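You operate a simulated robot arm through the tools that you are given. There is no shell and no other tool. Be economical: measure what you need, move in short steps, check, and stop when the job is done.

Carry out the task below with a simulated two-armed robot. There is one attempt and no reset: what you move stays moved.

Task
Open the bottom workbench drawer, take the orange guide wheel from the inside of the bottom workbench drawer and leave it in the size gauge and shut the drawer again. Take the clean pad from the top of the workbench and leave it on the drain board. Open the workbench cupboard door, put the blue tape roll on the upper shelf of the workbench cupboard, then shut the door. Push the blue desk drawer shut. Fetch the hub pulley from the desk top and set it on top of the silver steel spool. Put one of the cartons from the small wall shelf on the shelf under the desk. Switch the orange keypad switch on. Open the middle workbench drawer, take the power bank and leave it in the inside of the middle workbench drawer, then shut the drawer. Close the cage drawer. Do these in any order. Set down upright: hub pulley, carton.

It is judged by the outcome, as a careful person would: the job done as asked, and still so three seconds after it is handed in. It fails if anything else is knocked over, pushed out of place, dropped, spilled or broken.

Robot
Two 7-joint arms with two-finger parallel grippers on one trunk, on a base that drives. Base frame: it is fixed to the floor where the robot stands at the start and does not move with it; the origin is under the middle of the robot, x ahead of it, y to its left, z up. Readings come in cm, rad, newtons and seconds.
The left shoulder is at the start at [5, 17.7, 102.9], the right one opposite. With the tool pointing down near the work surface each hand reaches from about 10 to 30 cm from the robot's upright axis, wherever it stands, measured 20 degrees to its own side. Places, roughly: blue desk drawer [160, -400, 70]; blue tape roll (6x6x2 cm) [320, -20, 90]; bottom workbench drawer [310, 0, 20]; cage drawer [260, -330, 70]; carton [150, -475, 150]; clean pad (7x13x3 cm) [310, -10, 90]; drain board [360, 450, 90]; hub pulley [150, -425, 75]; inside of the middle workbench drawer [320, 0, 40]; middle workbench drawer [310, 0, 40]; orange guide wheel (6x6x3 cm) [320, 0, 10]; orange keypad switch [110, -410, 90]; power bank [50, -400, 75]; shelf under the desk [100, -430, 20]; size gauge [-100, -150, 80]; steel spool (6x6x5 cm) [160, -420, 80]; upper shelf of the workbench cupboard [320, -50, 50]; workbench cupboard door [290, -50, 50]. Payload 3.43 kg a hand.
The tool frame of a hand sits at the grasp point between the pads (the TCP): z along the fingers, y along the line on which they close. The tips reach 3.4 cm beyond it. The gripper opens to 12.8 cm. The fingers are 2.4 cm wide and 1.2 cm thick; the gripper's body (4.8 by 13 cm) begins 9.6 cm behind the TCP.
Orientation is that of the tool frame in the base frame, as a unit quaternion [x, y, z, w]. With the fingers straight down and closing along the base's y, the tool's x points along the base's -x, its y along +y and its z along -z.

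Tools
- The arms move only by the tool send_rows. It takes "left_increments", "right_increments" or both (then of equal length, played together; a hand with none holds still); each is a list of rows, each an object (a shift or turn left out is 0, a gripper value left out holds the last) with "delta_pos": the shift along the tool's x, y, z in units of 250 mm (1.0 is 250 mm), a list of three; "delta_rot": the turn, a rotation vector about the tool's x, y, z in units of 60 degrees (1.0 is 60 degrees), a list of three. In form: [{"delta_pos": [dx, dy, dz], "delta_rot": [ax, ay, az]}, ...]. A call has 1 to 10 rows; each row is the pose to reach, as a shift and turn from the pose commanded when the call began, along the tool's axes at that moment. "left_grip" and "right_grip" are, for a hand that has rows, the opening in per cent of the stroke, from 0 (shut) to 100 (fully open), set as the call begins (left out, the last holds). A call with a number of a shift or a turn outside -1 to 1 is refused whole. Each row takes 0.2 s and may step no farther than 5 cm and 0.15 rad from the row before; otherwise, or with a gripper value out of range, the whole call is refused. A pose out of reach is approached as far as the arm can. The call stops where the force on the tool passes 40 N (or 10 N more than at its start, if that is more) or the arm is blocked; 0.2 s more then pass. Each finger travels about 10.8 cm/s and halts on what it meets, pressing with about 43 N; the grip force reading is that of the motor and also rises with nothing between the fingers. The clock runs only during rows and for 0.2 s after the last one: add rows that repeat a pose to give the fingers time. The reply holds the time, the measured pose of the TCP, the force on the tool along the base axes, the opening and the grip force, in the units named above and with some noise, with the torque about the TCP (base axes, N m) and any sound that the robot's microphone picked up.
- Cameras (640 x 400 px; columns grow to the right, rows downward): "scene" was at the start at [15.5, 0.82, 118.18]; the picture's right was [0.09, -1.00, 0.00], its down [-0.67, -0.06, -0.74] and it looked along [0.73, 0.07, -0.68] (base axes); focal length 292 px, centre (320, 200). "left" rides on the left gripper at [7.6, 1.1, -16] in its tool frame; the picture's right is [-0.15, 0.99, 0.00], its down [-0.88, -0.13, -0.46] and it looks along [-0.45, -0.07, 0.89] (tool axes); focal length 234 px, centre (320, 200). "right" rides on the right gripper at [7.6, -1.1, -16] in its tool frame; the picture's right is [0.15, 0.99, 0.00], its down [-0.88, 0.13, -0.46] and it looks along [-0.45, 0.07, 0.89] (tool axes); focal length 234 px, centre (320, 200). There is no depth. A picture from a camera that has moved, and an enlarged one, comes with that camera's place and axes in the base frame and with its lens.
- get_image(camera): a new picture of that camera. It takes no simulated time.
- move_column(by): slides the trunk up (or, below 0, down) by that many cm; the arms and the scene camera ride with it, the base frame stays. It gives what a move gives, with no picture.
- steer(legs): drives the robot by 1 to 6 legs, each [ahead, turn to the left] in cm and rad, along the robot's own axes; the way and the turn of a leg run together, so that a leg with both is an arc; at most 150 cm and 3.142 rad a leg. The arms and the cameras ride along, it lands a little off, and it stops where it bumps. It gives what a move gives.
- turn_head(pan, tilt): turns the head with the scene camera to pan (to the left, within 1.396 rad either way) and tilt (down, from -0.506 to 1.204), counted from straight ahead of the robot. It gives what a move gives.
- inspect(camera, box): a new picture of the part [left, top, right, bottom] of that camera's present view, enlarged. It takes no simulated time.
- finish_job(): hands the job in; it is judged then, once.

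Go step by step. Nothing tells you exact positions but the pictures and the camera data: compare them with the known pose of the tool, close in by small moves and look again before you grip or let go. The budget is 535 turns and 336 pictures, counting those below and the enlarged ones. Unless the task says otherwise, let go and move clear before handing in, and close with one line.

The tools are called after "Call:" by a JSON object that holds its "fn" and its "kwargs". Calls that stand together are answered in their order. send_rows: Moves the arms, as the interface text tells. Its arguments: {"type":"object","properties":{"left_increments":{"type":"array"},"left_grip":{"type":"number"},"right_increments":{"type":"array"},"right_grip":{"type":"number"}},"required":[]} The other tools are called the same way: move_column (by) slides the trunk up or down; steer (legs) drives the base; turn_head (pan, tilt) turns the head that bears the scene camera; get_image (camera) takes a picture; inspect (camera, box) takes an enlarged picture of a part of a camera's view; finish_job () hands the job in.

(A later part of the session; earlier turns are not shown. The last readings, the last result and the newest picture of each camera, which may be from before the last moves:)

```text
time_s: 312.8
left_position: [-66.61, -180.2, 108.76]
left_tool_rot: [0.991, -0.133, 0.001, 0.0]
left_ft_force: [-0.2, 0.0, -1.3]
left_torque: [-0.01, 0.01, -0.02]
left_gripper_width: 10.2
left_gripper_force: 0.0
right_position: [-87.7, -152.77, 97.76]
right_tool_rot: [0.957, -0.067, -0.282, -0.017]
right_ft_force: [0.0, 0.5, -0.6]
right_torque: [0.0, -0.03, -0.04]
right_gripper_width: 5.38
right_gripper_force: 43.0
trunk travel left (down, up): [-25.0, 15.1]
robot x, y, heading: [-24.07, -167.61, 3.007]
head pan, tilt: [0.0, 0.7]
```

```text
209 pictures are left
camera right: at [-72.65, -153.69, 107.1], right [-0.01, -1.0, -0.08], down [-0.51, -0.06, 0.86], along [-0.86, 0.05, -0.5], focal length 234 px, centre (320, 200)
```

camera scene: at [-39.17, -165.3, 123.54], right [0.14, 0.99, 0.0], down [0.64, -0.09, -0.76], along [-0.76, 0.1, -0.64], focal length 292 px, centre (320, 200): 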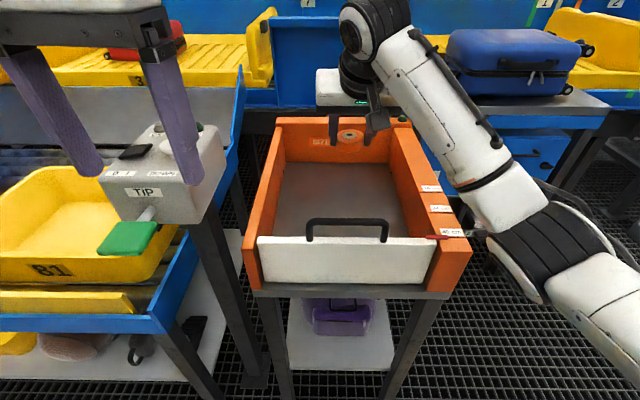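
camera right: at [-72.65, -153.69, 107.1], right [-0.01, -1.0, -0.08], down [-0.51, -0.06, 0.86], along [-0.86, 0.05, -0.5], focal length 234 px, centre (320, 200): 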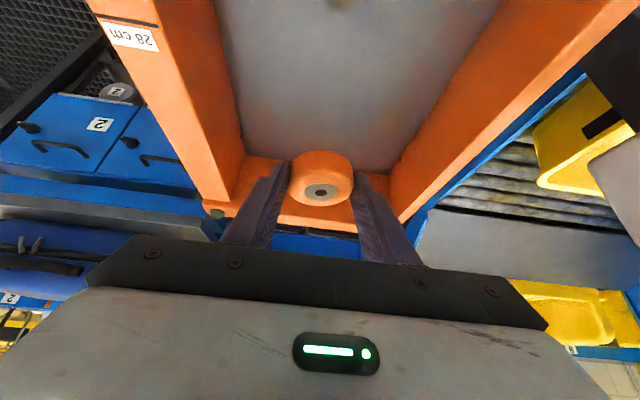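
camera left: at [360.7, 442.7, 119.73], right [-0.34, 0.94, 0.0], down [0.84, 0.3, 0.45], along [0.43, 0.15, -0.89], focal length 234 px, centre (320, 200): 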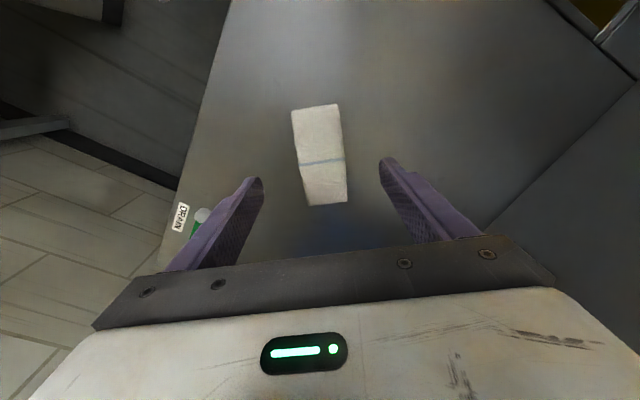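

Call:
{"fn": "send_rows", "kwargs": {"right_increments": [{"delta_pos": [0.13, 0, 0.08]}, {"delta_pos": [0.21, 0, 0.2]}, {"delta_pos": [0.29, 0, 0.32]}]}}

Call:
{"fn": "get_image", "kwargs": {"camera": "scene"}}

Call:
{"fn": "get_image", "kwargs": {"camera": "right"}}

```text
time_s: 313.6
left_position: [-66.51, -180.16, 108.82]
left_tool_rot: [0.991, -0.133, 0.001, 0.0]
left_ft_force: [0.7, -0.1, -0.3]
left_torque: [0.04, -0.01, -0.01]
left_gripper_width: 10.24
left_gripper_force: 0.1
right_position: [-86.07, -153.18, 87.24]
right_tool_rot: [0.957, -0.068, -0.282, -0.018]
right_ft_force: [0.1, -0.4, 0.1]
right_torque: [0.01, -0.01, -0.05]
right_gripper_width: 5.38
right_gripper_force: 42.9
trunk travel left (down, up): [-25.0, 15.1]
robot x, y, heading: [-24.1, -167.3, 3.003]
head pan, tilt: [0.0, 0.7]
```

```text
208 pictures are left
camera scene: at [-39.16, -165.3, 123.54], right [0.14, 0.99, 0.0], down [0.64, -0.09, -0.76], along [-0.76, 0.1, -0.64], focal length 292 px, centre (320, 200)
```

scene: 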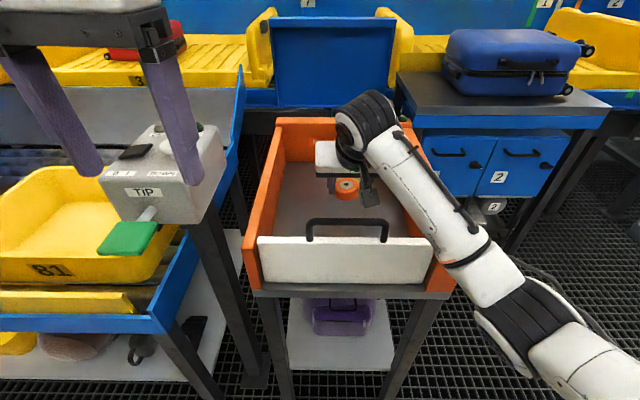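

```text
207 pictures are left
camera right: at [-70.95, -154.07, 96.51], right [-0.01, -1.0, -0.08], down [-0.51, -0.06, 0.86], along [-0.86, 0.05, -0.5], focal length 234 px, centre (320, 200)
```

right: 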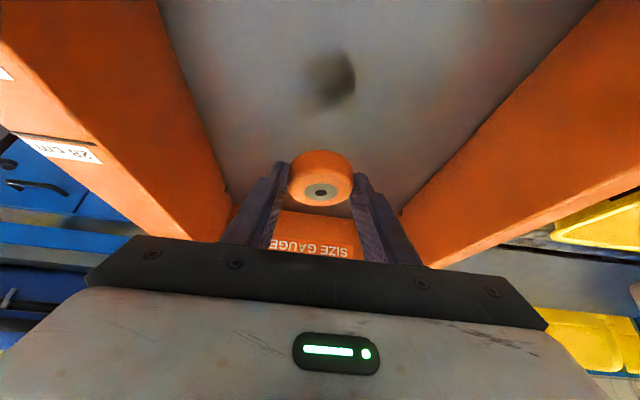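

The floor of the box lies deeper (shadow suggests z≈68). I move a bit further in and lower until contact.

Call:
{"fn": "send_rows", "kwargs": {"right_increments": [{"delta_pos": [-0.15, 0, 0.1]}, {"delta_pos": [-0.25, 0, 0.18]}, {"delta_pos": [-0.17, 0, 0.3]}, {"delta_pos": [-0.1, 0, 0.42]}, {"delta_pos": [-0.05, 0, 0.5]}]}}

Call:
{"fn": "get_image", "kwargs": {"camera": "right"}}

Call:
{"fn": "get_image", "kwargs": {"camera": "scene"}}

```text
time_s: 314.8
left_position: [-66.5, -180.16, 108.72]
left_tool_rot: [0.991, -0.133, 0.002, 0.0]
left_ft_force: [0.3, 0.5, -0.4]
left_torque: [-0.04, -0.05, -0.04]
left_gripper_width: 10.24
left_gripper_force: 0.1
right_position: [-94.64, -152.34, 79.61]
right_tool_rot: [0.951, -0.064, -0.302, -0.016]
right_ft_force: [-0.9, 0.2, 13.3]
right_torque: [-0.16, 0.0, 0.01]
right_gripper_width: 5.39
right_gripper_force: 43.7
trunk travel left (down, up): [-25.0, 15.1]
robot x, y, heading: [-23.89, -167.37, 3.005]
head pan, tilt: [0.0, 0.7]
stopped in row 5 (right hand): the force on the tool passed its limit (the readings are from after the stop); the commanded pose is now the measured one
```

```text
206 pictures are left
camera right: at [-79.25, -153.14, 88.22], right [-0.01, -1.0, -0.08], down [-0.47, -0.06, 0.88], along [-0.88, 0.05, -0.47], focal length 234 px, centre (320, 200)
```

right: 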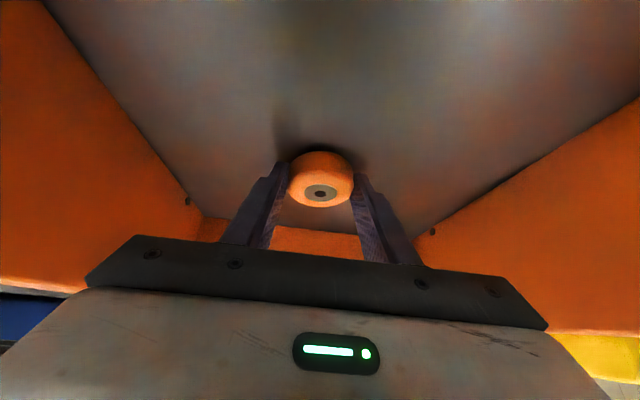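

```text
205 pictures are left
camera scene: at [-39.14, -165.31, 123.54], right [0.14, 0.99, 0.0], down [0.64, -0.09, -0.76], along [-0.76, 0.1, -0.64], focal length 292 px, centre (320, 200)
```

scene: 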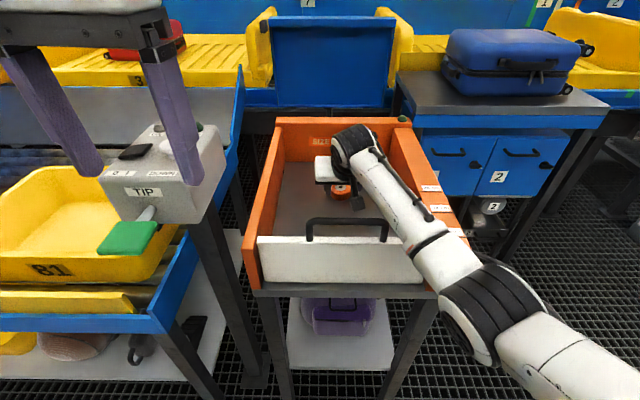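

Contact with the gauge floor. I release the wheel and withdraw upward.

Call:
{"fn": "send_rows", "kwargs": {"right_increments": [{"delta_pos": [0, 0, -0.01]}, {"delta_pos": [0, 0, -0.01]}, {"delta_pos": [0, 0, -0.01]}, {"delta_pos": [0, 0, -0.1]}, {"delta_pos": [0, 0, -0.25]}, {"delta_pos": [-0.1, 0, -0.4]}, {"delta_pos": [-0.2, 0, -0.55]}], "right_grip": 75}}

Call:
{"fn": "get_image", "kwargs": {"camera": "right"}}

Call:
{"fn": "get_image", "kwargs": {"camera": "scene"}}

```text
time_s: 316.4
left_position: [-66.37, -180.07, 108.85]
left_tool_rot: [0.991, -0.133, 0.001, 0.0]
left_ft_force: [-0.2, 0.2, 0.1]
left_torque: [0.0, 0.0, 0.01]
left_gripper_width: 10.25
left_gripper_force: 0.1
right_position: [-90.78, -152.73, 92.99]
right_tool_rot: [0.953, -0.065, -0.296, -0.017]
right_ft_force: [0.0, 0.1, 0.1]
right_torque: [0.01, 0.0, 0.01]
right_gripper_width: 9.61
right_gripper_force: 0.0
trunk travel left (down, up): [-25.0, 15.1]
robot x, y, heading: [-23.84, -167.5, 3.004]
head pan, tilt: [0.0, 0.7]
```

```text
204 pictures are left
camera right: at [-75.36, -153.5, 102.01], right [-0.01, -1.0, -0.08], down [-0.48, -0.06, 0.87], along [-0.88, 0.05, -0.48], focal length 234 px, centre (320, 200)
```

right: 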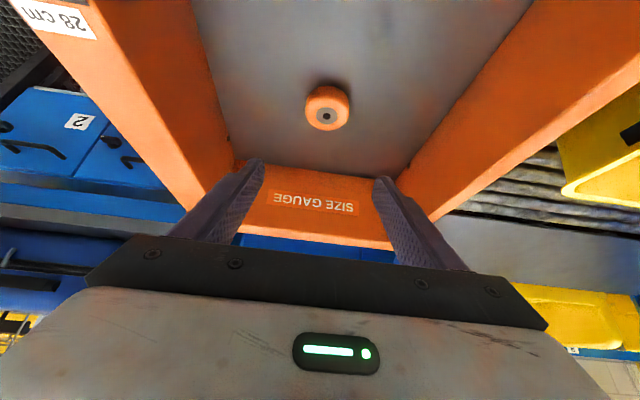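

```text
203 pictures are left
camera scene: at [-39.11, -165.31, 123.54], right [0.14, 0.99, 0.0], down [0.64, -0.09, -0.77], along [-0.76, 0.1, -0.64], focal length 292 px, centre (320, 200)
```

scene: 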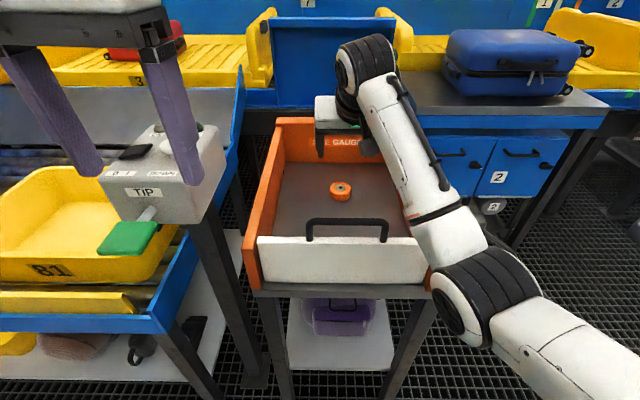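

The wheel sits in the gauge. I raise the hand, back off, and turn south to look toward the desk area.

Call:
{"fn": "send_rows", "kwargs": {"right_increments": [{"delta_pos": [-0.095, 0, -0.14]}, {"delta_pos": [-0.19, 0, -0.28]}, {"delta_pos": [-0.285, 0, -0.42]}, {"delta_pos": [-0.38, 0, -0.56]}, {"delta_pos": [-0.475, 0, -0.7]}, {"delta_pos": [-0.53, 0, -0.8]}]}}

Call:
{"fn": "send_rows", "kwargs": {"right_increments": [{"delta_pos": [0.14, 0, -0.1]}, {"delta_pos": [0.28, 0, -0.19]}, {"delta_pos": [0.42, 0, -0.28]}, {"delta_pos": [0.56, 0, -0.38]}, {"delta_pos": [0.7, 0, -0.47]}]}}

Call:
{"fn": "steer", "kwargs": {"legs": [[-28, 0], [0, 1.7]]}}

Call:
{"fn": "turn_head", "kwargs": {"pan": 0.2, "tilt": 0.3}}

Call:
{"fn": "get_image", "kwargs": {"camera": "scene"}}

```text
time_s: 317.8
left_position: [-66.39, -180.23, 108.76]
left_tool_rot: [0.991, -0.133, 0.001, 0.0]
left_ft_force: [0.4, -0.3, -0.3]
left_torque: [0.01, 0.05, -0.01]
left_gripper_width: 10.23
left_gripper_force: 0.0
right_position: [-90.44, -152.69, 116.98]
right_tool_rot: [0.953, -0.065, -0.297, -0.017]
right_ft_force: [-0.2, -1.0, -0.1]
right_torque: [0.0, -0.03, 0.0]
right_gripper_width: 9.59
right_gripper_force: 0.0
trunk travel left (down, up): [-25.0, 15.1]
robot x, y, heading: [-24.09, -167.36, 3.004]
head pan, tilt: [0.0, 0.7]
```

```text
time_s: 319.2
left_position: [-66.6, -180.12, 108.67]
left_tool_rot: [0.991, -0.133, 0.002, 0.0]
left_ft_force: [0.2, -1.4, 0.3]
left_torque: [-0.05, 0.0, 0.02]
left_gripper_width: 10.26
left_gripper_force: 0.0
right_position: [-85.24, -154.07, 119.13]
right_tool_rot: [0.954, -0.088, -0.287, -0.02]
right_ft_force: [-0.4, -0.1, -0.6]
right_torque: [-0.02, 0.01, 0.0]
right_gripper_width: 9.6
right_gripper_force: 0.0
right hand out of reach, approached as far as the arm can: row 2, 3, 4, 5
trunk travel left (down, up): [-25.0, 15.1]
robot x, y, heading: [-24.17, -167.59, 3.007]
head pan, tilt: [0.0, 0.7]
stopped in row 5 (right hand): the arm was blocked; the commanded pose is now the measured one
```

```text
time_s: 325.2
left_position: [21.48, -211.87, 108.78]
left_tool_rot: [0.757, 0.653, 0.001, 0.0]
left_ft_force: [0.5, 1.5, 0.6]
left_torque: [0.01, -0.04, 0.0]
left_gripper_width: 10.25
left_gripper_force: 0.0
right_position: [-2.04, -233.41, 119.38]
right_tool_rot: [0.697, 0.655, -0.207, 0.204]
right_ft_force: [0.4, 0.1, 0.4]
right_torque: [-0.01, 0.0, 0.03]
right_gripper_width: 9.55
right_gripper_force: 0.2
trunk travel left (down, up): [-25.0, 15.1]
robot x, y, heading: [4.02, -171.35, -1.584]
head pan, tilt: [0.0, 0.7]
```

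```text
time_s: 326.1
left_position: [21.61, -211.93, 108.81]
left_tool_rot: [0.757, 0.653, 0.0, -0.001]
left_ft_force: [0.0, -0.8, 0.3]
left_torque: [-0.01, -0.01, -0.01]
left_gripper_width: 10.26
left_gripper_force: 0.1
right_position: [-2.1, -233.49, 119.49]
right_tool_rot: [0.698, 0.654, -0.206, 0.204]
right_ft_force: [0.4, -0.5, 0.1]
right_torque: [0.04, 0.0, 0.02]
right_gripper_width: 9.6
right_gripper_force: 0.1
trunk travel left (down, up): [-25.0, 15.1]
robot x, y, heading: [4.02, -171.28, -1.586]
head pan, tilt: [0.201, 0.3]
```

```text
202 pictures are left
camera scene: at [5.65, -187.29, 127.14], right [-0.98, -0.18, 0.0], down [-0.05, 0.29, -0.96], along [0.17, -0.94, -0.3], focal length 292 px, centre (320, 200)
```

scene: 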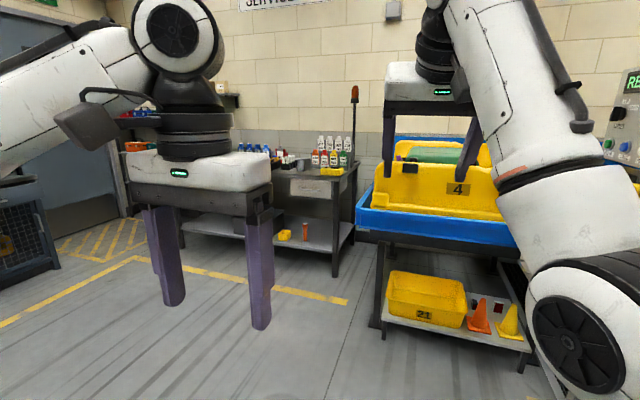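

Call:
{"fn": "send_rows", "kwargs": {"left_increments": [{"delta_pos": [0, 0, 0.16]}, {"delta_pos": [0, 0, 0.32]}, {"delta_pos": [0, 0, 0.48]}, {"delta_pos": [0, 0, 0.64]}, {"delta_pos": [0, 0, 0.8]}, {"delta_pos": [0, 0, 0.98]}], "right_increments": [{"delta_pos": [0.15, 0, 0.11]}, {"delta_pos": [0.3, 0, 0.2]}, {"delta_pos": [0.45, 0, 0.29]}, {"delta_pos": [0.6, 0, 0.38]}, {"delta_pos": [0.72, 0, 0.47]}, {"delta_pos": [0.84, 0, 0.56]}]}}

Call:
{"fn": "send_rows", "kwargs": {"left_increments": [{"delta_pos": [0, 0, 0.16]}, {"delta_pos": [0, 0, 0.32]}, {"delta_pos": [0, 0, 0.48]}, {"delta_pos": [0, 0, 0.64]}], "right_increments": [{"delta_pos": [0.15, 0, 0.05]}, {"delta_pos": [0.3, 0, 0.1]}, {"delta_pos": [0.42, 0, 0.18]}, {"delta_pos": [0.5, 0, 0.3]}]}}

Call:
{"fn": "get_image", "kwargs": {"camera": "scene"}}

```text
time_s: 327.7
left_position: [21.48, -211.78, 84.42]
left_tool_rot: [0.757, 0.654, 0.0, 0.001]
left_ft_force: [-0.4, 0.3, -0.6]
left_torque: [0.0, 0.02, 0.02]
left_gripper_width: 10.26
left_gripper_force: 0.1
right_position: [-6.73, -227.81, 92.14]
right_tool_rot: [0.716, 0.631, -0.245, 0.17]
right_ft_force: [-0.8, -0.7, -0.1]
right_torque: [0.01, -0.03, -0.02]
right_gripper_width: 9.6
right_gripper_force: 0.0
right hand out of reach, approached as far as the arm can: row 1, 2, 3, 4, 5, 6
trunk travel left (down, up): [-25.0, 15.1]
robot x, y, heading: [3.9, -171.12, -1.586]
head pan, tilt: [0.201, 0.3]
stopped in row 6 (right hand): the arm was blocked; the commanded pose is now the measured one
```

```text
time_s: 328.7
left_position: [21.34, -211.71, 68.29]
left_tool_rot: [0.757, 0.654, 0.0, 0.001]
left_ft_force: [-0.2, 0.4, -0.1]
left_torque: [0.01, 0.02, -0.02]
left_gripper_width: 10.25
left_gripper_force: 0.1
right_position: [-8.03, -222.99, 80.62]
right_tool_rot: [0.713, 0.624, -0.267, 0.175]
right_ft_force: [-0.3, -0.6, 0.2]
right_torque: [0.0, 0.01, -0.03]
right_gripper_width: 9.6
right_gripper_force: 0.1
trunk travel left (down, up): [-25.0, 15.1]
robot x, y, heading: [3.81, -171.05, -1.585]
head pan, tilt: [0.201, 0.3]
```

```text
201 pictures are left
camera scene: at [5.66, -187.29, 127.16], right [-0.98, -0.18, 0.0], down [-0.05, 0.29, -0.96], along [0.17, -0.94, -0.3], focal length 292 px, centre (320, 200)
```

scene: 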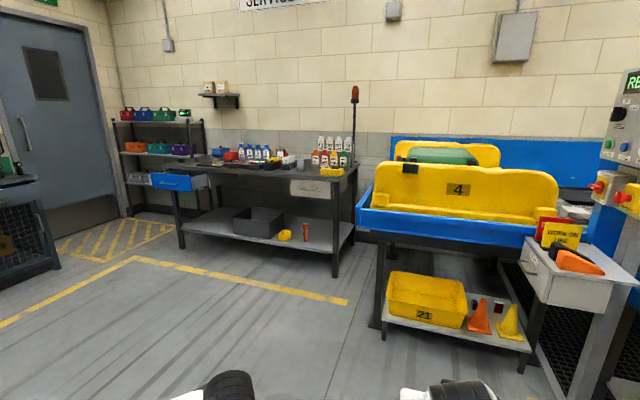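

Call:
{"fn": "inspect", "kwargs": {"camera": "scene", "box": [140, 70, 380, 220]}}

Call:
{"fn": "inspect", "kwargs": {"camera": "scene", "box": [0, 100, 160, 300]}}

```text
2.67 times, centred on (260, 145) of scene
camera zoom: at [5.66, -187.29, 127.16], right [-0.98, -0.18, 0.0], down [-0.05, 0.29, -0.96], along [0.17, -0.94, -0.3], focal length 778 px, centre (480, 347)
```

zoom: 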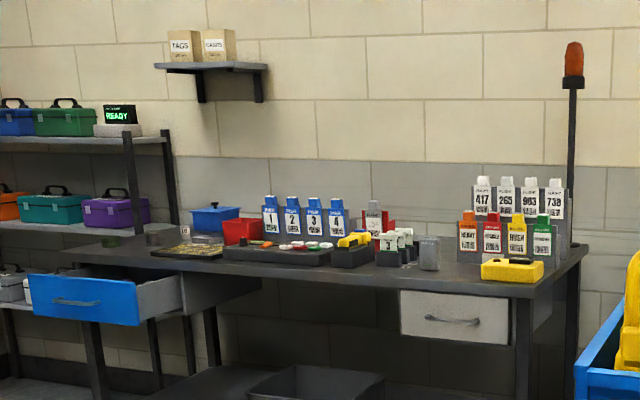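

```text
2.00 times, centred on (80, 200) of scene
camera zoom: at [5.66, -187.29, 127.16], right [-0.98, -0.18, 0.0], down [-0.05, 0.29, -0.96], along [0.17, -0.94, -0.3], focal length 584 px, centre (800, 200)
```

zoom: 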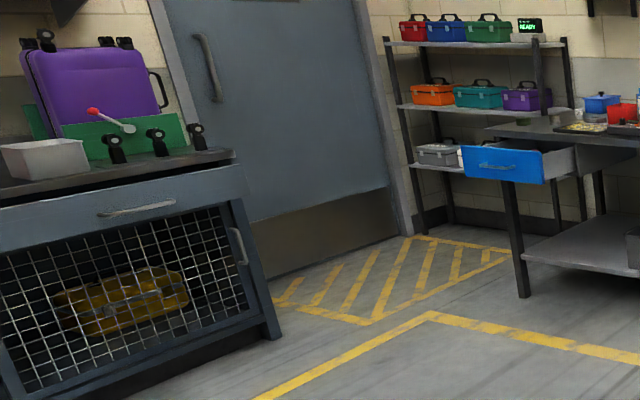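

I see the desk with the blue drawer open, the wall shelf with two cartons, and the cage cabinet at left. I drive to in front of the desk.

Call:
{"fn": "steer", "kwargs": {"legs": [[50, 0], [0, 0.8], [120, 0], [0, -0.85]]}}

Call:
{"fn": "turn_head", "kwargs": {"pan": 0, "tilt": 0.45}}

Call:
{"fn": "get_image", "kwargs": {"camera": "scene"}}

```text
time_s: 341.8
left_position: [107.81, -348.63, 68.42]
left_tool_rot: [0.764, 0.645, 0.001, -0.001]
left_ft_force: [-0.2, 0.1, 0.8]
left_torque: [0.01, -0.02, 0.0]
left_gripper_width: 10.23
left_gripper_force: 0.0
right_position: [78.14, -358.65, 79.62]
right_tool_rot: [0.719, 0.622, -0.265, 0.164]
right_ft_force: [1.0, 0.0, -0.5]
right_torque: [0.01, 0.04, 0.02]
right_gripper_width: 9.58
right_gripper_force: 0.0
trunk travel left (down, up): [-25.0, 15.1]
robot x, y, heading: [90.67, -307.43, -1.613]
head pan, tilt: [0.201, 0.3]
```

```text
time_s: 342.5
left_position: [107.68, -348.7, 68.44]
left_tool_rot: [0.764, 0.645, 0.0, -0.001]
left_ft_force: [0.6, 0.1, 0.0]
left_torque: [-0.01, 0.01, 0.01]
left_gripper_width: 10.25
left_gripper_force: 0.2
right_position: [77.97, -358.68, 79.75]
right_tool_rot: [0.72, 0.621, -0.265, 0.163]
right_ft_force: [-0.1, 0.4, -0.4]
right_torque: [-0.01, -0.02, -0.02]
right_gripper_width: 9.62
right_gripper_force: 0.0
trunk travel left (down, up): [-25.0, 15.1]
robot x, y, heading: [91.18, -307.4, -1.604]
head pan, tilt: [0.0, 0.45]
```

```text
198 pictures are left
camera scene: at [90.73, -323.79, 125.76], right [-1.0, 0.04, 0.0], down [0.02, 0.43, -0.9], along [-0.03, -0.9, -0.43], focal length 292 px, centre (320, 200)
```

scene: 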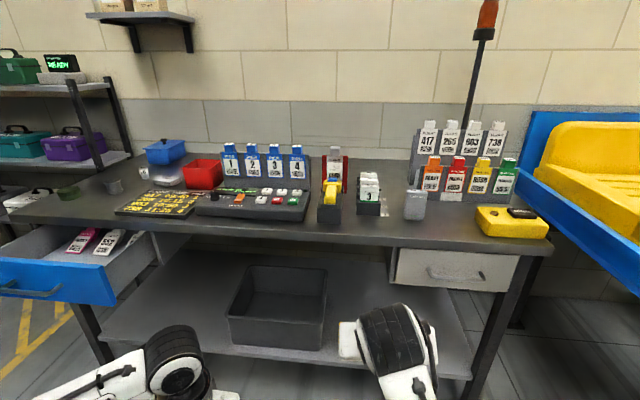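

Call:
{"fn": "inspect", "kwargs": {"camera": "scene", "box": [100, 120, 330, 250]}}

Call:
{"fn": "inspect", "kwargs": {"camera": "scene", "box": [310, 110, 560, 250]}}

Call:
{"fn": "inspect", "kwargs": {"camera": "scene", "box": [0, 140, 160, 310]}}

```text
2.78 times, centred on (215, 185) of scene
camera zoom: at [90.73, -323.79, 125.76], right [-1.0, 0.04, 0.0], down [0.02, 0.43, -0.9], along [-0.03, -0.9, -0.43], focal length 812 px, centre (612, 242)
```

zoom: 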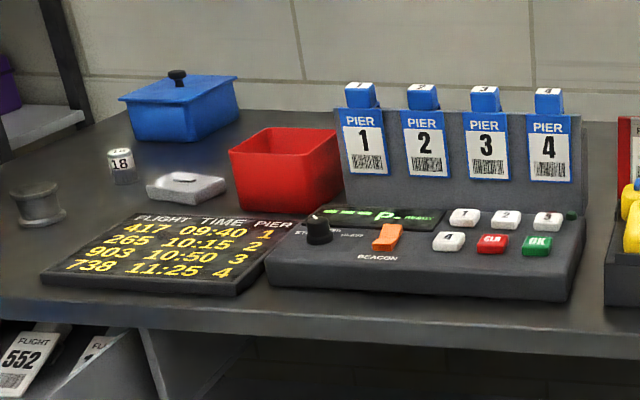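

```text
2.56 times, centred on (435, 180) of scene
camera zoom: at [90.73, -323.79, 125.76], right [-1.0, 0.04, 0.0], down [0.02, 0.43, -0.9], along [-0.03, -0.9, -0.43], focal length 747 px, centre (26, 251)
```

zoom: 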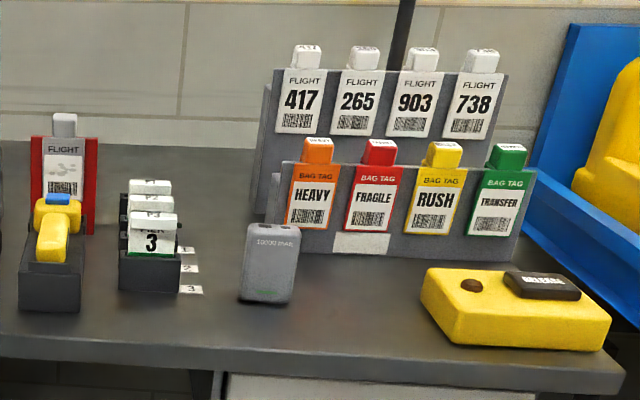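

```text
2.35 times, centred on (80, 225) of scene
camera zoom: at [90.73, -323.79, 125.76], right [-1.0, 0.04, 0.0], down [0.02, 0.43, -0.9], along [-0.03, -0.9, -0.43], focal length 687 px, centre (885, 141)
```

zoom: 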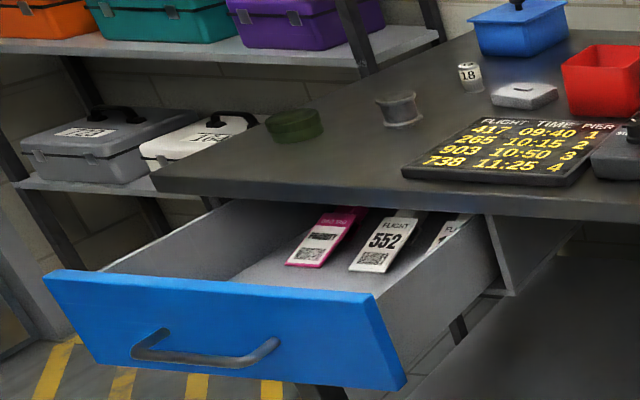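

The desk is yawed (front edge normal heading ≈ −1.80). I see the keypad with its orange "BEACON" switch, the standing power bank, the steel spool and other small items; I go nearer the left part for a closer look, hands raised.

Call:
{"fn": "send_rows", "kwargs": {"left_increments": [{"delta_pos": [0, 0, -0.16]}, {"delta_pos": [0, 0, -0.32]}, {"delta_pos": [0, 0, -0.48]}, {"delta_pos": [0, 0, -0.64]}, {"delta_pos": [0, 0, -0.8]}, {"delta_pos": [0, 0, -0.98]}]}}

Call:
{"fn": "steer", "kwargs": {"legs": [[0, 1.1], [72, 0], [0, -1.29]]}}

Call:
{"fn": "turn_head", "kwargs": {"pan": 0, "tilt": 0.6}}

Call:
{"fn": "get_image", "kwargs": {"camera": "scene"}}

```text
time_s: 343.9
left_position: [107.89, -348.56, 92.85]
left_tool_rot: [0.764, 0.646, 0.001, -0.001]
left_ft_force: [0.4, -0.1, -0.2]
left_torque: [0.01, -0.01, 0.01]
left_gripper_width: 10.24
left_gripper_force: 0.1
right_position: [78.0, -358.6, 79.58]
right_tool_rot: [0.719, 0.621, -0.265, 0.163]
right_ft_force: [-0.2, -1.0, -0.2]
right_torque: [0.0, 0.02, 0.01]
right_gripper_width: 9.61
right_gripper_force: 0.1
trunk travel left (down, up): [-25.0, 15.1]
robot x, y, heading: [91.27, -307.9, -1.603]
head pan, tilt: [0.0, 0.45]
```

```text
time_s: 353.8
left_position: [160.88, -386.12, 92.81]
left_tool_rot: [0.827, 0.562, 0.001, -0.001]
left_ft_force: [0.0, -0.2, -0.4]
left_torque: [0.01, -0.04, 0.01]
left_gripper_width: 10.25
left_gripper_force: 0.0
right_position: [129.71, -389.69, 79.65]
right_tool_rot: [0.781, 0.541, -0.281, 0.134]
right_ft_force: [-0.2, 0.5, -0.4]
right_torque: [0.0, 0.01, -0.02]
right_gripper_width: 9.6
right_gripper_force: 0.0
trunk travel left (down, up): [-25.0, 15.1]
robot x, y, heading: [153.32, -342.42, -1.813]
head pan, tilt: [0.0, 0.45]
```

```text
time_s: 354.5
left_position: [160.92, -386.07, 92.87]
left_tool_rot: [0.827, 0.562, 0.0, 0.0]
left_ft_force: [-0.9, -0.4, 0.5]
left_torque: [-0.01, 0.03, 0.02]
left_gripper_width: 10.24
left_gripper_force: 0.1
right_position: [129.51, -389.77, 79.67]
right_tool_rot: [0.781, 0.541, -0.282, 0.134]
right_ft_force: [-0.9, -0.5, 0.1]
right_torque: [0.0, 0.02, -0.03]
right_gripper_width: 9.61
right_gripper_force: 0.0
trunk travel left (down, up): [-25.0, 15.1]
robot x, y, heading: [153.26, -342.44, -1.819]
head pan, tilt: [0.0, 0.6]
```

```text
194 pictures are left
camera scene: at [149.37, -357.88, 124.41], right [-0.97, 0.24, 0.0], down [0.14, 0.55, -0.83], along [-0.2, -0.8, -0.56], focal length 292 px, centre (320, 200)
```

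scene: 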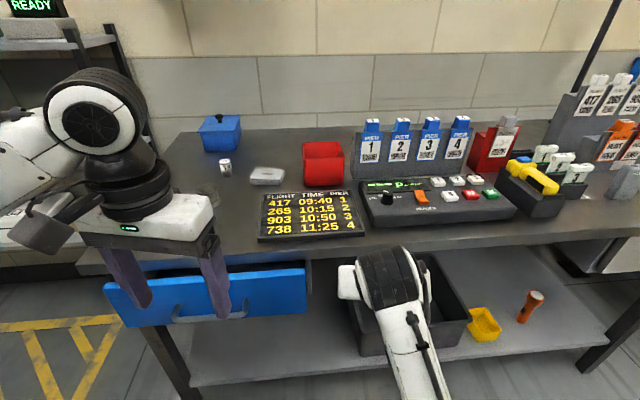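

Call:
{"fn": "send_rows", "kwargs": {"left_increments": [{"delta_pos": [0.02, 0.15, 0]}, {"delta_pos": [0.05, 0.3, 0]}, {"delta_pos": [0.08, 0.45, 0]}, {"delta_pos": [0.1, 0.6, 0]}, {"delta_pos": [0.1, 0.75, 0]}]}}

Call:
{"fn": "get_image", "kwargs": {"camera": "scene"}}

```text
time_s: 355.7
left_position: [179.33, -390.73, 92.74]
left_tool_rot: [0.828, 0.561, 0.0, 0.0]
left_ft_force: [-0.6, 0.7, -0.6]
left_torque: [0.01, 0.0, 0.0]
left_gripper_width: 10.22
left_gripper_force: 0.0
right_position: [129.62, -389.75, 79.52]
right_tool_rot: [0.78, 0.542, -0.281, 0.135]
right_ft_force: [0.3, 0.2, 1.0]
right_torque: [0.01, 0.01, 0.0]
right_gripper_width: 9.61
right_gripper_force: 0.0
trunk travel left (down, up): [-25.0, 15.1]
robot x, y, heading: [152.83, -342.2, -1.82]
head pan, tilt: [0.0, 0.6]
```

```text
193 pictures are left
camera scene: at [149.38, -357.88, 124.4], right [-0.97, 0.24, 0.0], down [0.14, 0.55, -0.83], along [-0.2, -0.8, -0.56], focal length 292 px, centre (320, 200)
```

scene: 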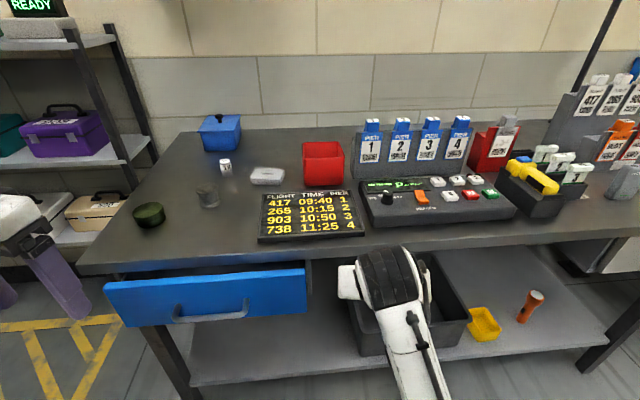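

Call:
{"fn": "inspect", "kwargs": {"camera": "scene", "box": [110, 100, 310, 250]}}

```text
2.67 times, centred on (210, 175) of scene
camera zoom: at [149.38, -357.88, 124.4], right [-0.97, 0.24, 0.0], down [0.14, 0.55, -0.83], along [-0.2, -0.8, -0.56], focal length 778 px, centre (613, 267)
```

zoom: 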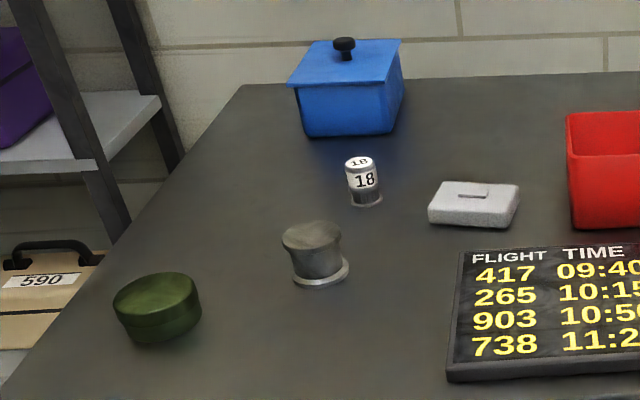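

Call:
{"fn": "inspect", "kwargs": {"camera": "scene", "box": [80, 220, 330, 340]}}

```text
2.56 times, centred on (205, 280) of scene
camera zoom: at [149.38, -357.88, 124.4], right [-0.97, 0.24, 0.0], down [0.14, 0.55, -0.83], along [-0.2, -0.8, -0.56], focal length 747 px, centre (614, -5)
```

zoom: 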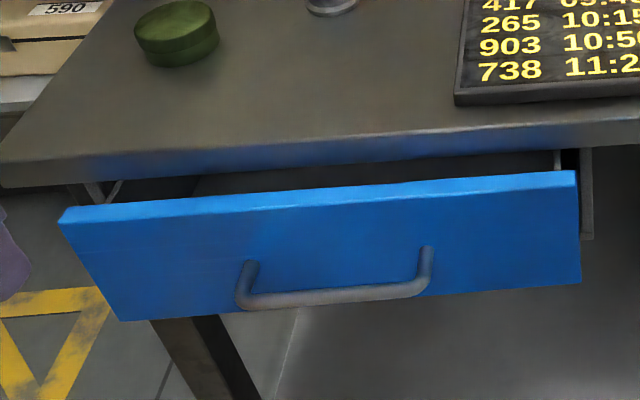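

Call:
{"fn": "send_rows", "kwargs": {"left_increments": [{"delta_pos": [0, 0, -0.19]}, {"delta_pos": [0, 0, -0.38]}, {"delta_pos": [-0.1, -0.08, -0.5]}, {"delta_pos": [-0.26, -0.16, -0.5]}, {"delta_pos": [-0.42, -0.24, -0.5]}, {"delta_pos": [-0.58, -0.32, -0.5]}, {"delta_pos": [-0.74, -0.42, -0.5]}]}}

Call:
{"fn": "get_image", "kwargs": {"camera": "left"}}

```text
time_s: 357.3
left_position: [162.8, -403.95, 105.44]
left_tool_rot: [0.827, 0.562, 0.001, 0.0]
left_ft_force: [0.5, 0.2, 0.4]
left_torque: [0.01, 0.05, 0.01]
left_gripper_width: 10.24
left_gripper_force: 0.1
right_position: [129.49, -389.64, 79.55]
right_tool_rot: [0.78, 0.542, -0.281, 0.135]
right_ft_force: [0.1, -0.6, -0.1]
right_torque: [0.0, -0.02, -0.02]
right_gripper_width: 9.63
right_gripper_force: 0.1
trunk travel left (down, up): [-25.0, 15.1]
robot x, y, heading: [152.73, -342.56, -1.824]
head pan, tilt: [0.0, 0.6]
```

```text
190 pictures are left
camera left: at [166.6, -397.36, 121.43], right [0.86, -0.5, 0.0], down [-0.45, -0.77, 0.45], along [-0.23, -0.39, -0.89], focal length 234 px, centre (320, 200)
```

left: 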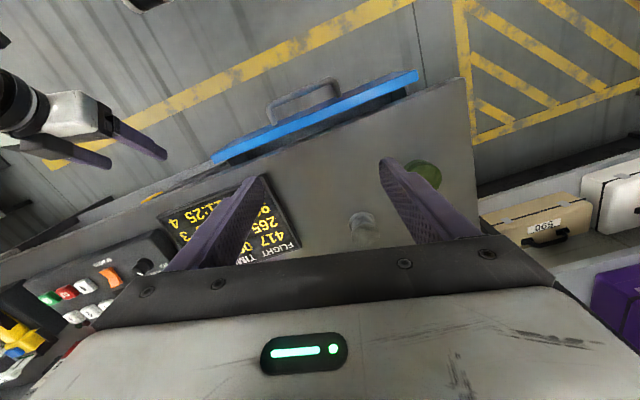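

I use the left hand, closed, to push the blue drawer fully shut first.

Call:
{"fn": "send_rows", "kwargs": {"left_increments": [{"delta_pos": [0.18, 0, 0]}, {"delta_pos": [0.36, 0, 0]}, {"delta_pos": [0.54, 0, 0]}, {"delta_pos": [0.72, 0, 0]}, {"delta_pos": [0.76, 0, 0.16]}, {"delta_pos": [0.76, 0, 0.35]}, {"delta_pos": [0.76, 0, 0.54]}, {"delta_pos": [0.76, 0, 0.73]}, {"delta_pos": [0.76, 0, 0.92]}], "left_grip": 0}}

Call:
{"fn": "send_rows", "kwargs": {"left_increments": [{"delta_pos": [0, 0, 0.18]}, {"delta_pos": [0, 0, 0.37]}]}}

Call:
{"fn": "get_image", "kwargs": {"camera": "scene"}}

```text
time_s: 359.3
left_position: [169.59, -386.57, 82.25]
left_tool_rot: [0.827, 0.562, 0.0, 0.0]
left_ft_force: [0.9, 0.1, -1.2]
left_torque: [-0.03, 0.02, 0.04]
left_gripper_width: 0.01
left_gripper_force: 33.1
right_position: [129.57, -389.65, 79.66]
right_tool_rot: [0.78, 0.542, -0.281, 0.135]
right_ft_force: [-0.3, -0.4, -0.1]
right_torque: [-0.03, 0.0, 0.01]
right_gripper_width: 9.61
right_gripper_force: 0.2
trunk travel left (down, up): [-25.0, 15.1]
robot x, y, heading: [153.02, -342.64, -1.818]
head pan, tilt: [0.0, 0.6]
```

```text
time_s: 359.9
left_position: [169.6, -386.45, 73.09]
left_tool_rot: [0.827, 0.562, 0.0, 0.001]
left_ft_force: [0.3, -0.2, 1.1]
left_torque: [0.03, 0.0, 0.02]
left_gripper_width: 0.0
left_gripper_force: 32.9
right_position: [129.57, -389.65, 79.67]
right_tool_rot: [0.781, 0.542, -0.281, 0.134]
right_ft_force: [-0.3, 0.8, 0.5]
right_torque: [0.0, -0.05, 0.03]
right_gripper_width: 9.59
right_gripper_force: 0.0
trunk travel left (down, up): [-25.0, 15.1]
robot x, y, heading: [153.15, -342.63, -1.814]
head pan, tilt: [0.0, 0.6]
```

```text
189 pictures are left
camera scene: at [149.38, -357.89, 124.41], right [-0.97, 0.24, 0.0], down [0.14, 0.55, -0.82], along [-0.2, -0.8, -0.57], focal length 292 px, centre (320, 200)
```

scene: 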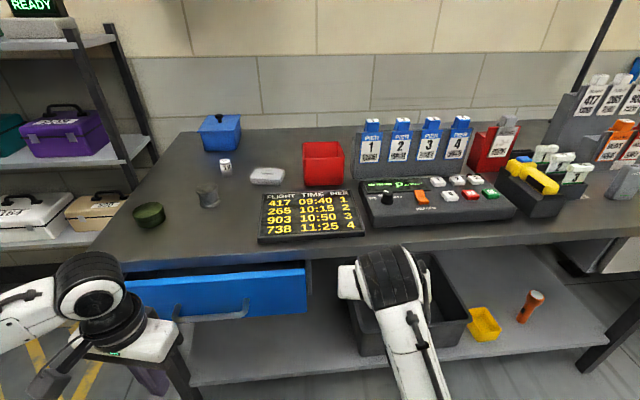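

Call:
{"fn": "send_rows", "kwargs": {"left_increments": [{"delta_pos": [-0.08, 0, 0]}, {"delta_pos": [-0.16, 0, 0]}, {"delta_pos": [-0.24, 0, 0]}, {"delta_pos": [-0.32, 0, 0]}, {"delta_pos": [-0.4, 0, 0]}, {"delta_pos": [-0.48, 0, 0]}, {"delta_pos": [-0.56, 0, 0]}, {"delta_pos": [-0.64, 0, 0]}]}}

Call:
{"fn": "inspect", "kwargs": {"camera": "scene", "box": [80, 200, 330, 380]}}

```text
time_s: 361.7
left_position: [164.48, -399.72, 72.98]
left_tool_rot: [0.828, 0.561, 0.012, -0.009]
left_ft_force: [2.1, 12.6, 9.1]
left_torque: [0.03, -0.06, 0.09]
left_gripper_width: 0.01
left_gripper_force: 32.7
right_position: [129.65, -389.56, 79.61]
right_tool_rot: [0.78, 0.542, -0.282, 0.135]
right_ft_force: [0.5, 0.1, 0.0]
right_torque: [0.0, 0.0, 0.01]
right_gripper_width: 9.6
right_gripper_force: 0.1
trunk travel left (down, up): [-25.0, 15.1]
robot x, y, heading: [153.1, -342.59, -1.814]
head pan, tilt: [0.0, 0.6]
stopped in row 8 (left hand): the force on the tool passed its limit (the readings are from after the stop); the commanded pose is now the measured one
```

```text
2.22 times, centred on (205, 290) of scene
camera zoom: at [149.39, -357.74, 124.44], right [-0.97, 0.24, 0.0], down [0.14, 0.55, -0.83], along [-0.2, -0.8, -0.56], focal length 648 px, centre (576, 0)
```

zoom: 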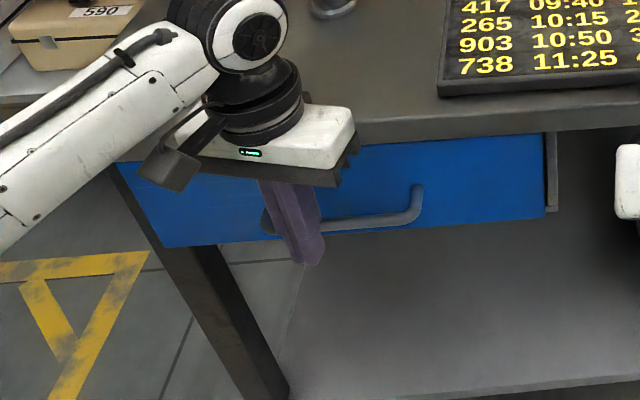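

Call:
{"fn": "send_rows", "kwargs": {"left_increments": [{"delta_pos": [0.16, 0, 0]}, {"delta_pos": [0.32, 0, 0]}, {"delta_pos": [0.48, 0, 0]}, {"delta_pos": [0.5, 0.2, 0]}, {"delta_pos": [0.5, 0.4, 0]}]}}

Call:
{"fn": "inspect", "kwargs": {"camera": "scene", "box": [80, 200, 330, 380]}}

```text
refused: row 4 steps farther than a row can; nothing moved
```

```text
2.22 times, centred on (205, 290) of scene
camera zoom: at [149.39, -357.74, 124.44], right [-0.97, 0.24, 0.0], down [0.14, 0.55, -0.83], along [-0.2, -0.8, -0.56], focal length 648 px, centre (576, 0)
```

zoom: 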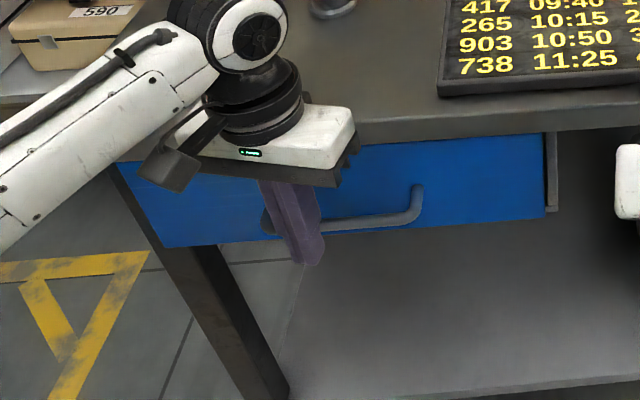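

Call:
{"fn": "send_rows", "kwargs": {"left_increments": [{"delta_pos": [0.16, 0, 0]}, {"delta_pos": [0.32, 0, 0]}, {"delta_pos": [0.48, 0, 0]}, {"delta_pos": [0.5, 0.15, 0.1]}, {"delta_pos": [0.5, 0.25, 0.2]}]}}

Call:
{"fn": "inspect", "kwargs": {"camera": "scene", "box": [80, 200, 330, 380]}}

```text
time_s: 362.9
left_position: [175.1, -390.58, 68.19]
left_tool_rot: [0.827, 0.561, 0.011, -0.007]
left_ft_force: [0.2, 0.4, -0.1]
left_torque: [0.03, -0.02, -0.02]
left_gripper_width: 0.01
left_gripper_force: 33.3
right_position: [129.68, -389.79, 79.84]
right_tool_rot: [0.78, 0.542, -0.281, 0.134]
right_ft_force: [-1.0, 0.6, -0.1]
right_torque: [-0.02, 0.01, 0.0]
right_gripper_width: 9.6
right_gripper_force: 0.0
trunk travel left (down, up): [-25.0, 15.1]
robot x, y, heading: [152.73, -342.82, -1.818]
head pan, tilt: [0.0, 0.6]
```

```text
2.22 times, centred on (205, 290) of scene
camera zoom: at [149.4, -357.87, 124.4], right [-0.97, 0.24, 0.0], down [0.14, 0.55, -0.83], along [-0.2, -0.8, -0.56], focal length 648 px, centre (576, 0)
```

zoom: 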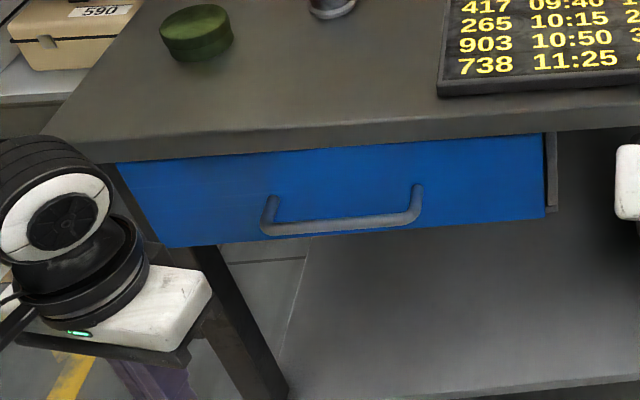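

Call:
{"fn": "send_rows", "kwargs": {"left_increments": [{"delta_pos": [-0.02, -0.1, 0], "delta_rot": [0, -0.125, 0]}, {"delta_pos": [-0.04, -0.2, 0], "delta_rot": [0, -0.25, 0]}, {"delta_pos": [-0.06, -0.3, 0], "delta_rot": [0, -0.375, 0]}, {"delta_pos": [-0.06, -0.4, 0], "delta_rot": [0, -0.5, 0]}, {"delta_pos": [-0.06, -0.5, 0], "delta_rot": [0, -0.625, 0]}, {"delta_pos": [-0.06, -0.6, 0], "delta_rot": [0, -0.75, 0]}]}}

Call:
{"fn": "send_rows", "kwargs": {"left_increments": [{"delta_pos": [0, 0, 0], "delta_rot": [0, -0.125, 0]}, {"delta_pos": [0, 0, 0], "delta_rot": [0, -0.25, 0]}, {"delta_pos": [-0.04, 0, -0.04], "delta_rot": [0, -0.375, 0]}, {"delta_pos": [-0.08, 0, -0.08], "delta_rot": [0, -0.5, 0]}, {"delta_pos": [-0.12, 0, -0.12], "delta_rot": [0, -0.625, 0]}, {"delta_pos": [-0.15, 0, -0.15], "delta_rot": [0, -0.75, 0]}]}}

Call:
{"fn": "get_image", "kwargs": {"camera": "scene"}}

```text
time_s: 364.3
left_position: [160.47, -386.49, 68.25]
left_tool_rot: [0.769, 0.522, -0.306, 0.208]
left_ft_force: [0.0, -0.2, -0.8]
left_torque: [0.0, 0.0, -0.01]
left_gripper_width: 0.0
left_gripper_force: 33.5
right_position: [129.6, -389.81, 79.74]
right_tool_rot: [0.78, 0.542, -0.282, 0.135]
right_ft_force: [1.5, 0.0, 1.1]
right_torque: [0.0, 0.04, -0.01]
right_gripper_width: 9.57
right_gripper_force: 0.0
trunk travel left (down, up): [-25.0, 15.1]
robot x, y, heading: [152.9, -342.21, -1.815]
head pan, tilt: [0.0, 0.6]
```

```text
time_s: 365.9
left_position: [161.92, -384.94, 71.2]
left_tool_rot: [0.641, 0.364, -0.554, 0.388]
left_ft_force: [-0.3, -1.1, 0.6]
left_torque: [-0.03, 0.02, 0.02]
left_gripper_width: 0.01
left_gripper_force: 33.4
right_position: [129.66, -389.68, 79.63]
right_tool_rot: [0.78, 0.543, -0.281, 0.135]
right_ft_force: [-0.7, -0.3, -0.6]
right_torque: [0.01, -0.01, -0.01]
right_gripper_width: 9.6
right_gripper_force: 0.0
trunk travel left (down, up): [-25.0, 15.1]
robot x, y, heading: [152.63, -342.88, -1.816]
head pan, tilt: [0.0, 0.6]
stopped in row 6 (left hand): the arm was blocked; the commanded pose is now the measured one
```

```text
185 pictures are left
camera scene: at [149.37, -357.86, 124.4], right [-0.97, 0.24, 0.0], down [0.14, 0.55, -0.82], along [-0.2, -0.8, -0.57], focal length 292 px, centre (320, 200)
```

scene: 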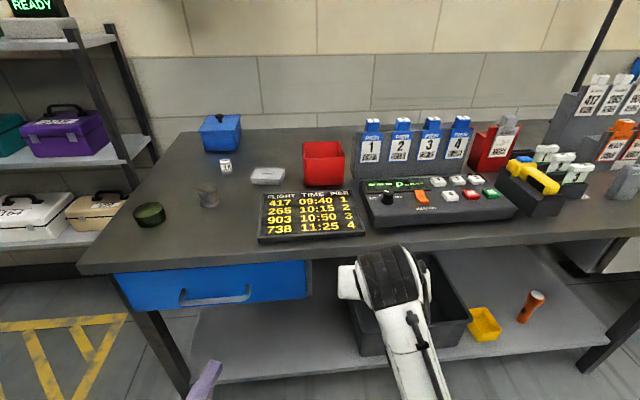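

Call:
{"fn": "send_rows", "kwargs": {"left_increments": [{"delta_pos": [-0.04, -0.15, 0.03]}, {"delta_pos": [-0.08, -0.2, 0.16]}, {"delta_pos": [-0.08, -0.2, 0.3]}, {"delta_pos": [-0.08, -0.2, 0.42]}, {"delta_pos": [-0.08, -0.2, 0.5]}, {"delta_pos": [-0.08, -0.2, 0.58]}, {"delta_pos": [-0.08, -0.2, 0.66]}, {"delta_pos": [-0.08, -0.2, 0.74]}, {"delta_pos": [-0.08, -0.2, 0.82]}]}}

Call:
{"fn": "get_image", "kwargs": {"camera": "scene"}}

```text
time_s: 367.7
left_position: [151.16, -399.49, 70.38]
left_tool_rot: [0.65, 0.356, -0.541, 0.397]
left_ft_force: [4.2, 11.3, 2.4]
left_torque: [-0.2, 0.03, -0.03]
left_gripper_width: 0.02
left_gripper_force: 32.8
right_position: [129.76, -389.63, 79.69]
right_tool_rot: [0.779, 0.543, -0.282, 0.136]
right_ft_force: [-0.6, -0.8, -0.2]
right_torque: [-0.01, 0.0, -0.02]
right_gripper_width: 9.61
right_gripper_force: 0.1
trunk travel left (down, up): [-25.0, 15.1]
robot x, y, heading: [153.25, -342.2, -1.817]
head pan, tilt: [0.0, 0.6]
stopped in row 9 (left hand): the force on the tool passed its limit (the readings are from after the stop); the commanded pose is now the measured one
```

```text
184 pictures are left
camera scene: at [149.45, -357.75, 124.42], right [-0.97, 0.24, 0.0], down [0.14, 0.55, -0.83], along [-0.2, -0.8, -0.56], focal length 292 px, centre (320, 200)
```

scene: 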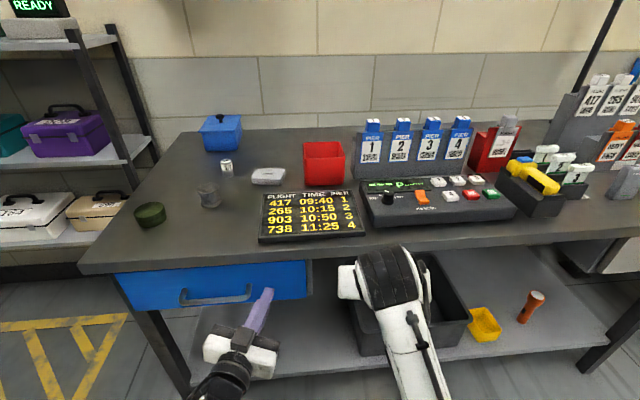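

The blue drawer is shut (firm contact, no movement). I bring the left hand back to tool-down and above the desk to examine the small items.

Call:
{"fn": "send_rows", "kwargs": {"left_increments": [{"delta_pos": [0, 0, -0.16]}, {"delta_pos": [0, 0.1, -0.32]}, {"delta_pos": [0, 0.2, -0.48], "delta_rot": [0, 0.12, 0]}, {"delta_pos": [0, 0.25, -0.56], "delta_rot": [0, 0.24, 0]}, {"delta_pos": [-0.1, 0.25, -0.6], "delta_rot": [0, 0.36, 0]}, {"delta_pos": [-0.26, 0.25, -0.6], "delta_rot": [0, 0.48, 0]}, {"delta_pos": [-0.42, 0.25, -0.6], "delta_rot": [0, 0.6, 0]}, {"delta_pos": [-0.58, 0.25, -0.6], "delta_rot": [0, 0.72, 0]}, {"delta_pos": [-0.74, 0.25, -0.6], "delta_rot": [0, 0.84, 0]}, {"delta_pos": [-0.9, 0.25, -0.6], "delta_rot": [0, 0.96, 0]}]}}

Call:
{"fn": "send_rows", "kwargs": {"right_increments": [{"delta_pos": [-0.05, 0, -0.14]}, {"delta_pos": [-0.1, 0, -0.28]}, {"delta_pos": [-0.2, 0, -0.42]}, {"delta_pos": [-0.3, 0, -0.56]}, {"delta_pos": [-0.38, 0, -0.7]}]}}

```text
time_s: 369.9
left_position: [159.46, -389.2, 93.26]
left_tool_rot: [0.832, 0.509, -0.147, 0.165]
left_ft_force: [-1.0, -1.6, 10.2]
left_torque: [0.62, -0.14, 0.01]
left_gripper_width: 0.0
left_gripper_force: 32.9
left hand out of reach, approached as far as the arm can: row 9
right_position: [129.57, -389.63, 79.68]
right_tool_rot: [0.78, 0.542, -0.281, 0.135]
right_ft_force: [0.8, 0.4, 0.4]
right_torque: [0.0, 0.03, 0.01]
right_gripper_width: 9.6
right_gripper_force: 0.1
trunk travel left (down, up): [-25.0, 15.1]
robot x, y, heading: [153.02, -342.75, -1.812]
head pan, tilt: [0.0, 0.6]
```

```text
time_s: 371.3
left_position: [159.43, -389.66, 94.66]
left_tool_rot: [0.83, 0.505, -0.159, 0.175]
left_ft_force: [-0.1, 1.1, -0.3]
left_torque: [0.0, 0.0, -0.01]
left_gripper_width: 0.0
left_gripper_force: 33.0
right_position: [127.14, -391.29, 90.41]
right_tool_rot: [0.785, 0.537, -0.294, 0.098]
right_ft_force: [-0.7, 0.1, -0.4]
right_torque: [0.0, 0.01, 0.0]
right_gripper_width: 9.61
right_gripper_force: 0.1
right hand out of reach, approached as far as the arm can: row 3, 4, 5
trunk travel left (down, up): [-25.0, 15.1]
robot x, y, heading: [153.11, -342.74, -1.815]
head pan, tilt: [0.0, 0.6]
stopped in row 5 (right hand): the arm was blocked; the commanded pose is now the measured one
```

Call:
{"fn": "inspect", "kwargs": {"camera": "scene", "box": [180, 140, 300, 215]}}

Call:
{"fn": "get_image", "kwargs": {"camera": "left"}}

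```text
5.33 times, centred on (240, 178) of scene
camera zoom: at [149.4, -357.86, 124.4], right [-0.97, 0.24, 0.0], down [0.14, 0.55, -0.83], along [-0.2, -0.8, -0.56], focal length 1556 px, centre (747, 320)
```

zoom: 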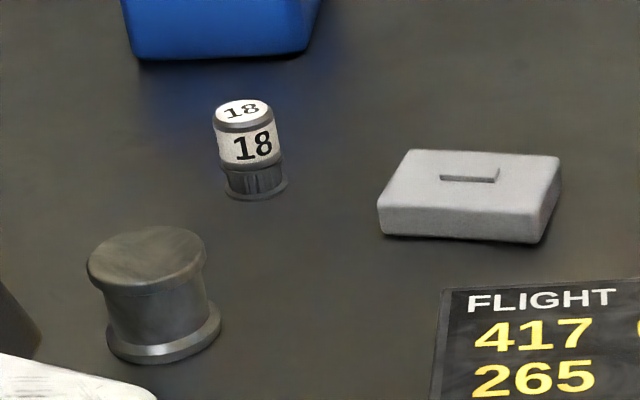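

```text
182 pictures are left
camera left: at [165.25, -376.94, 105.51], right [0.82, -0.54, 0.19], down [-0.46, -0.43, 0.78], along [-0.34, -0.73, -0.6], focal length 234 px, centre (320, 200)
```

left: 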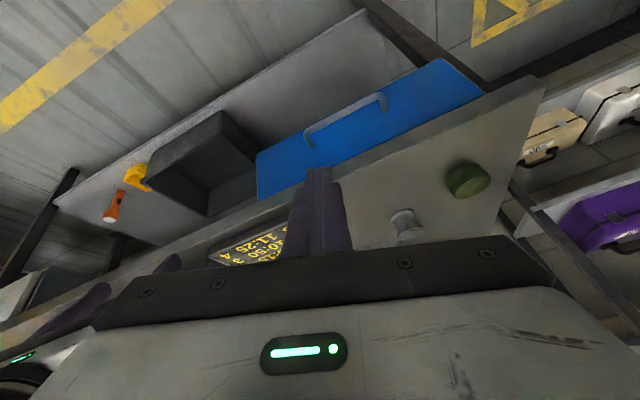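

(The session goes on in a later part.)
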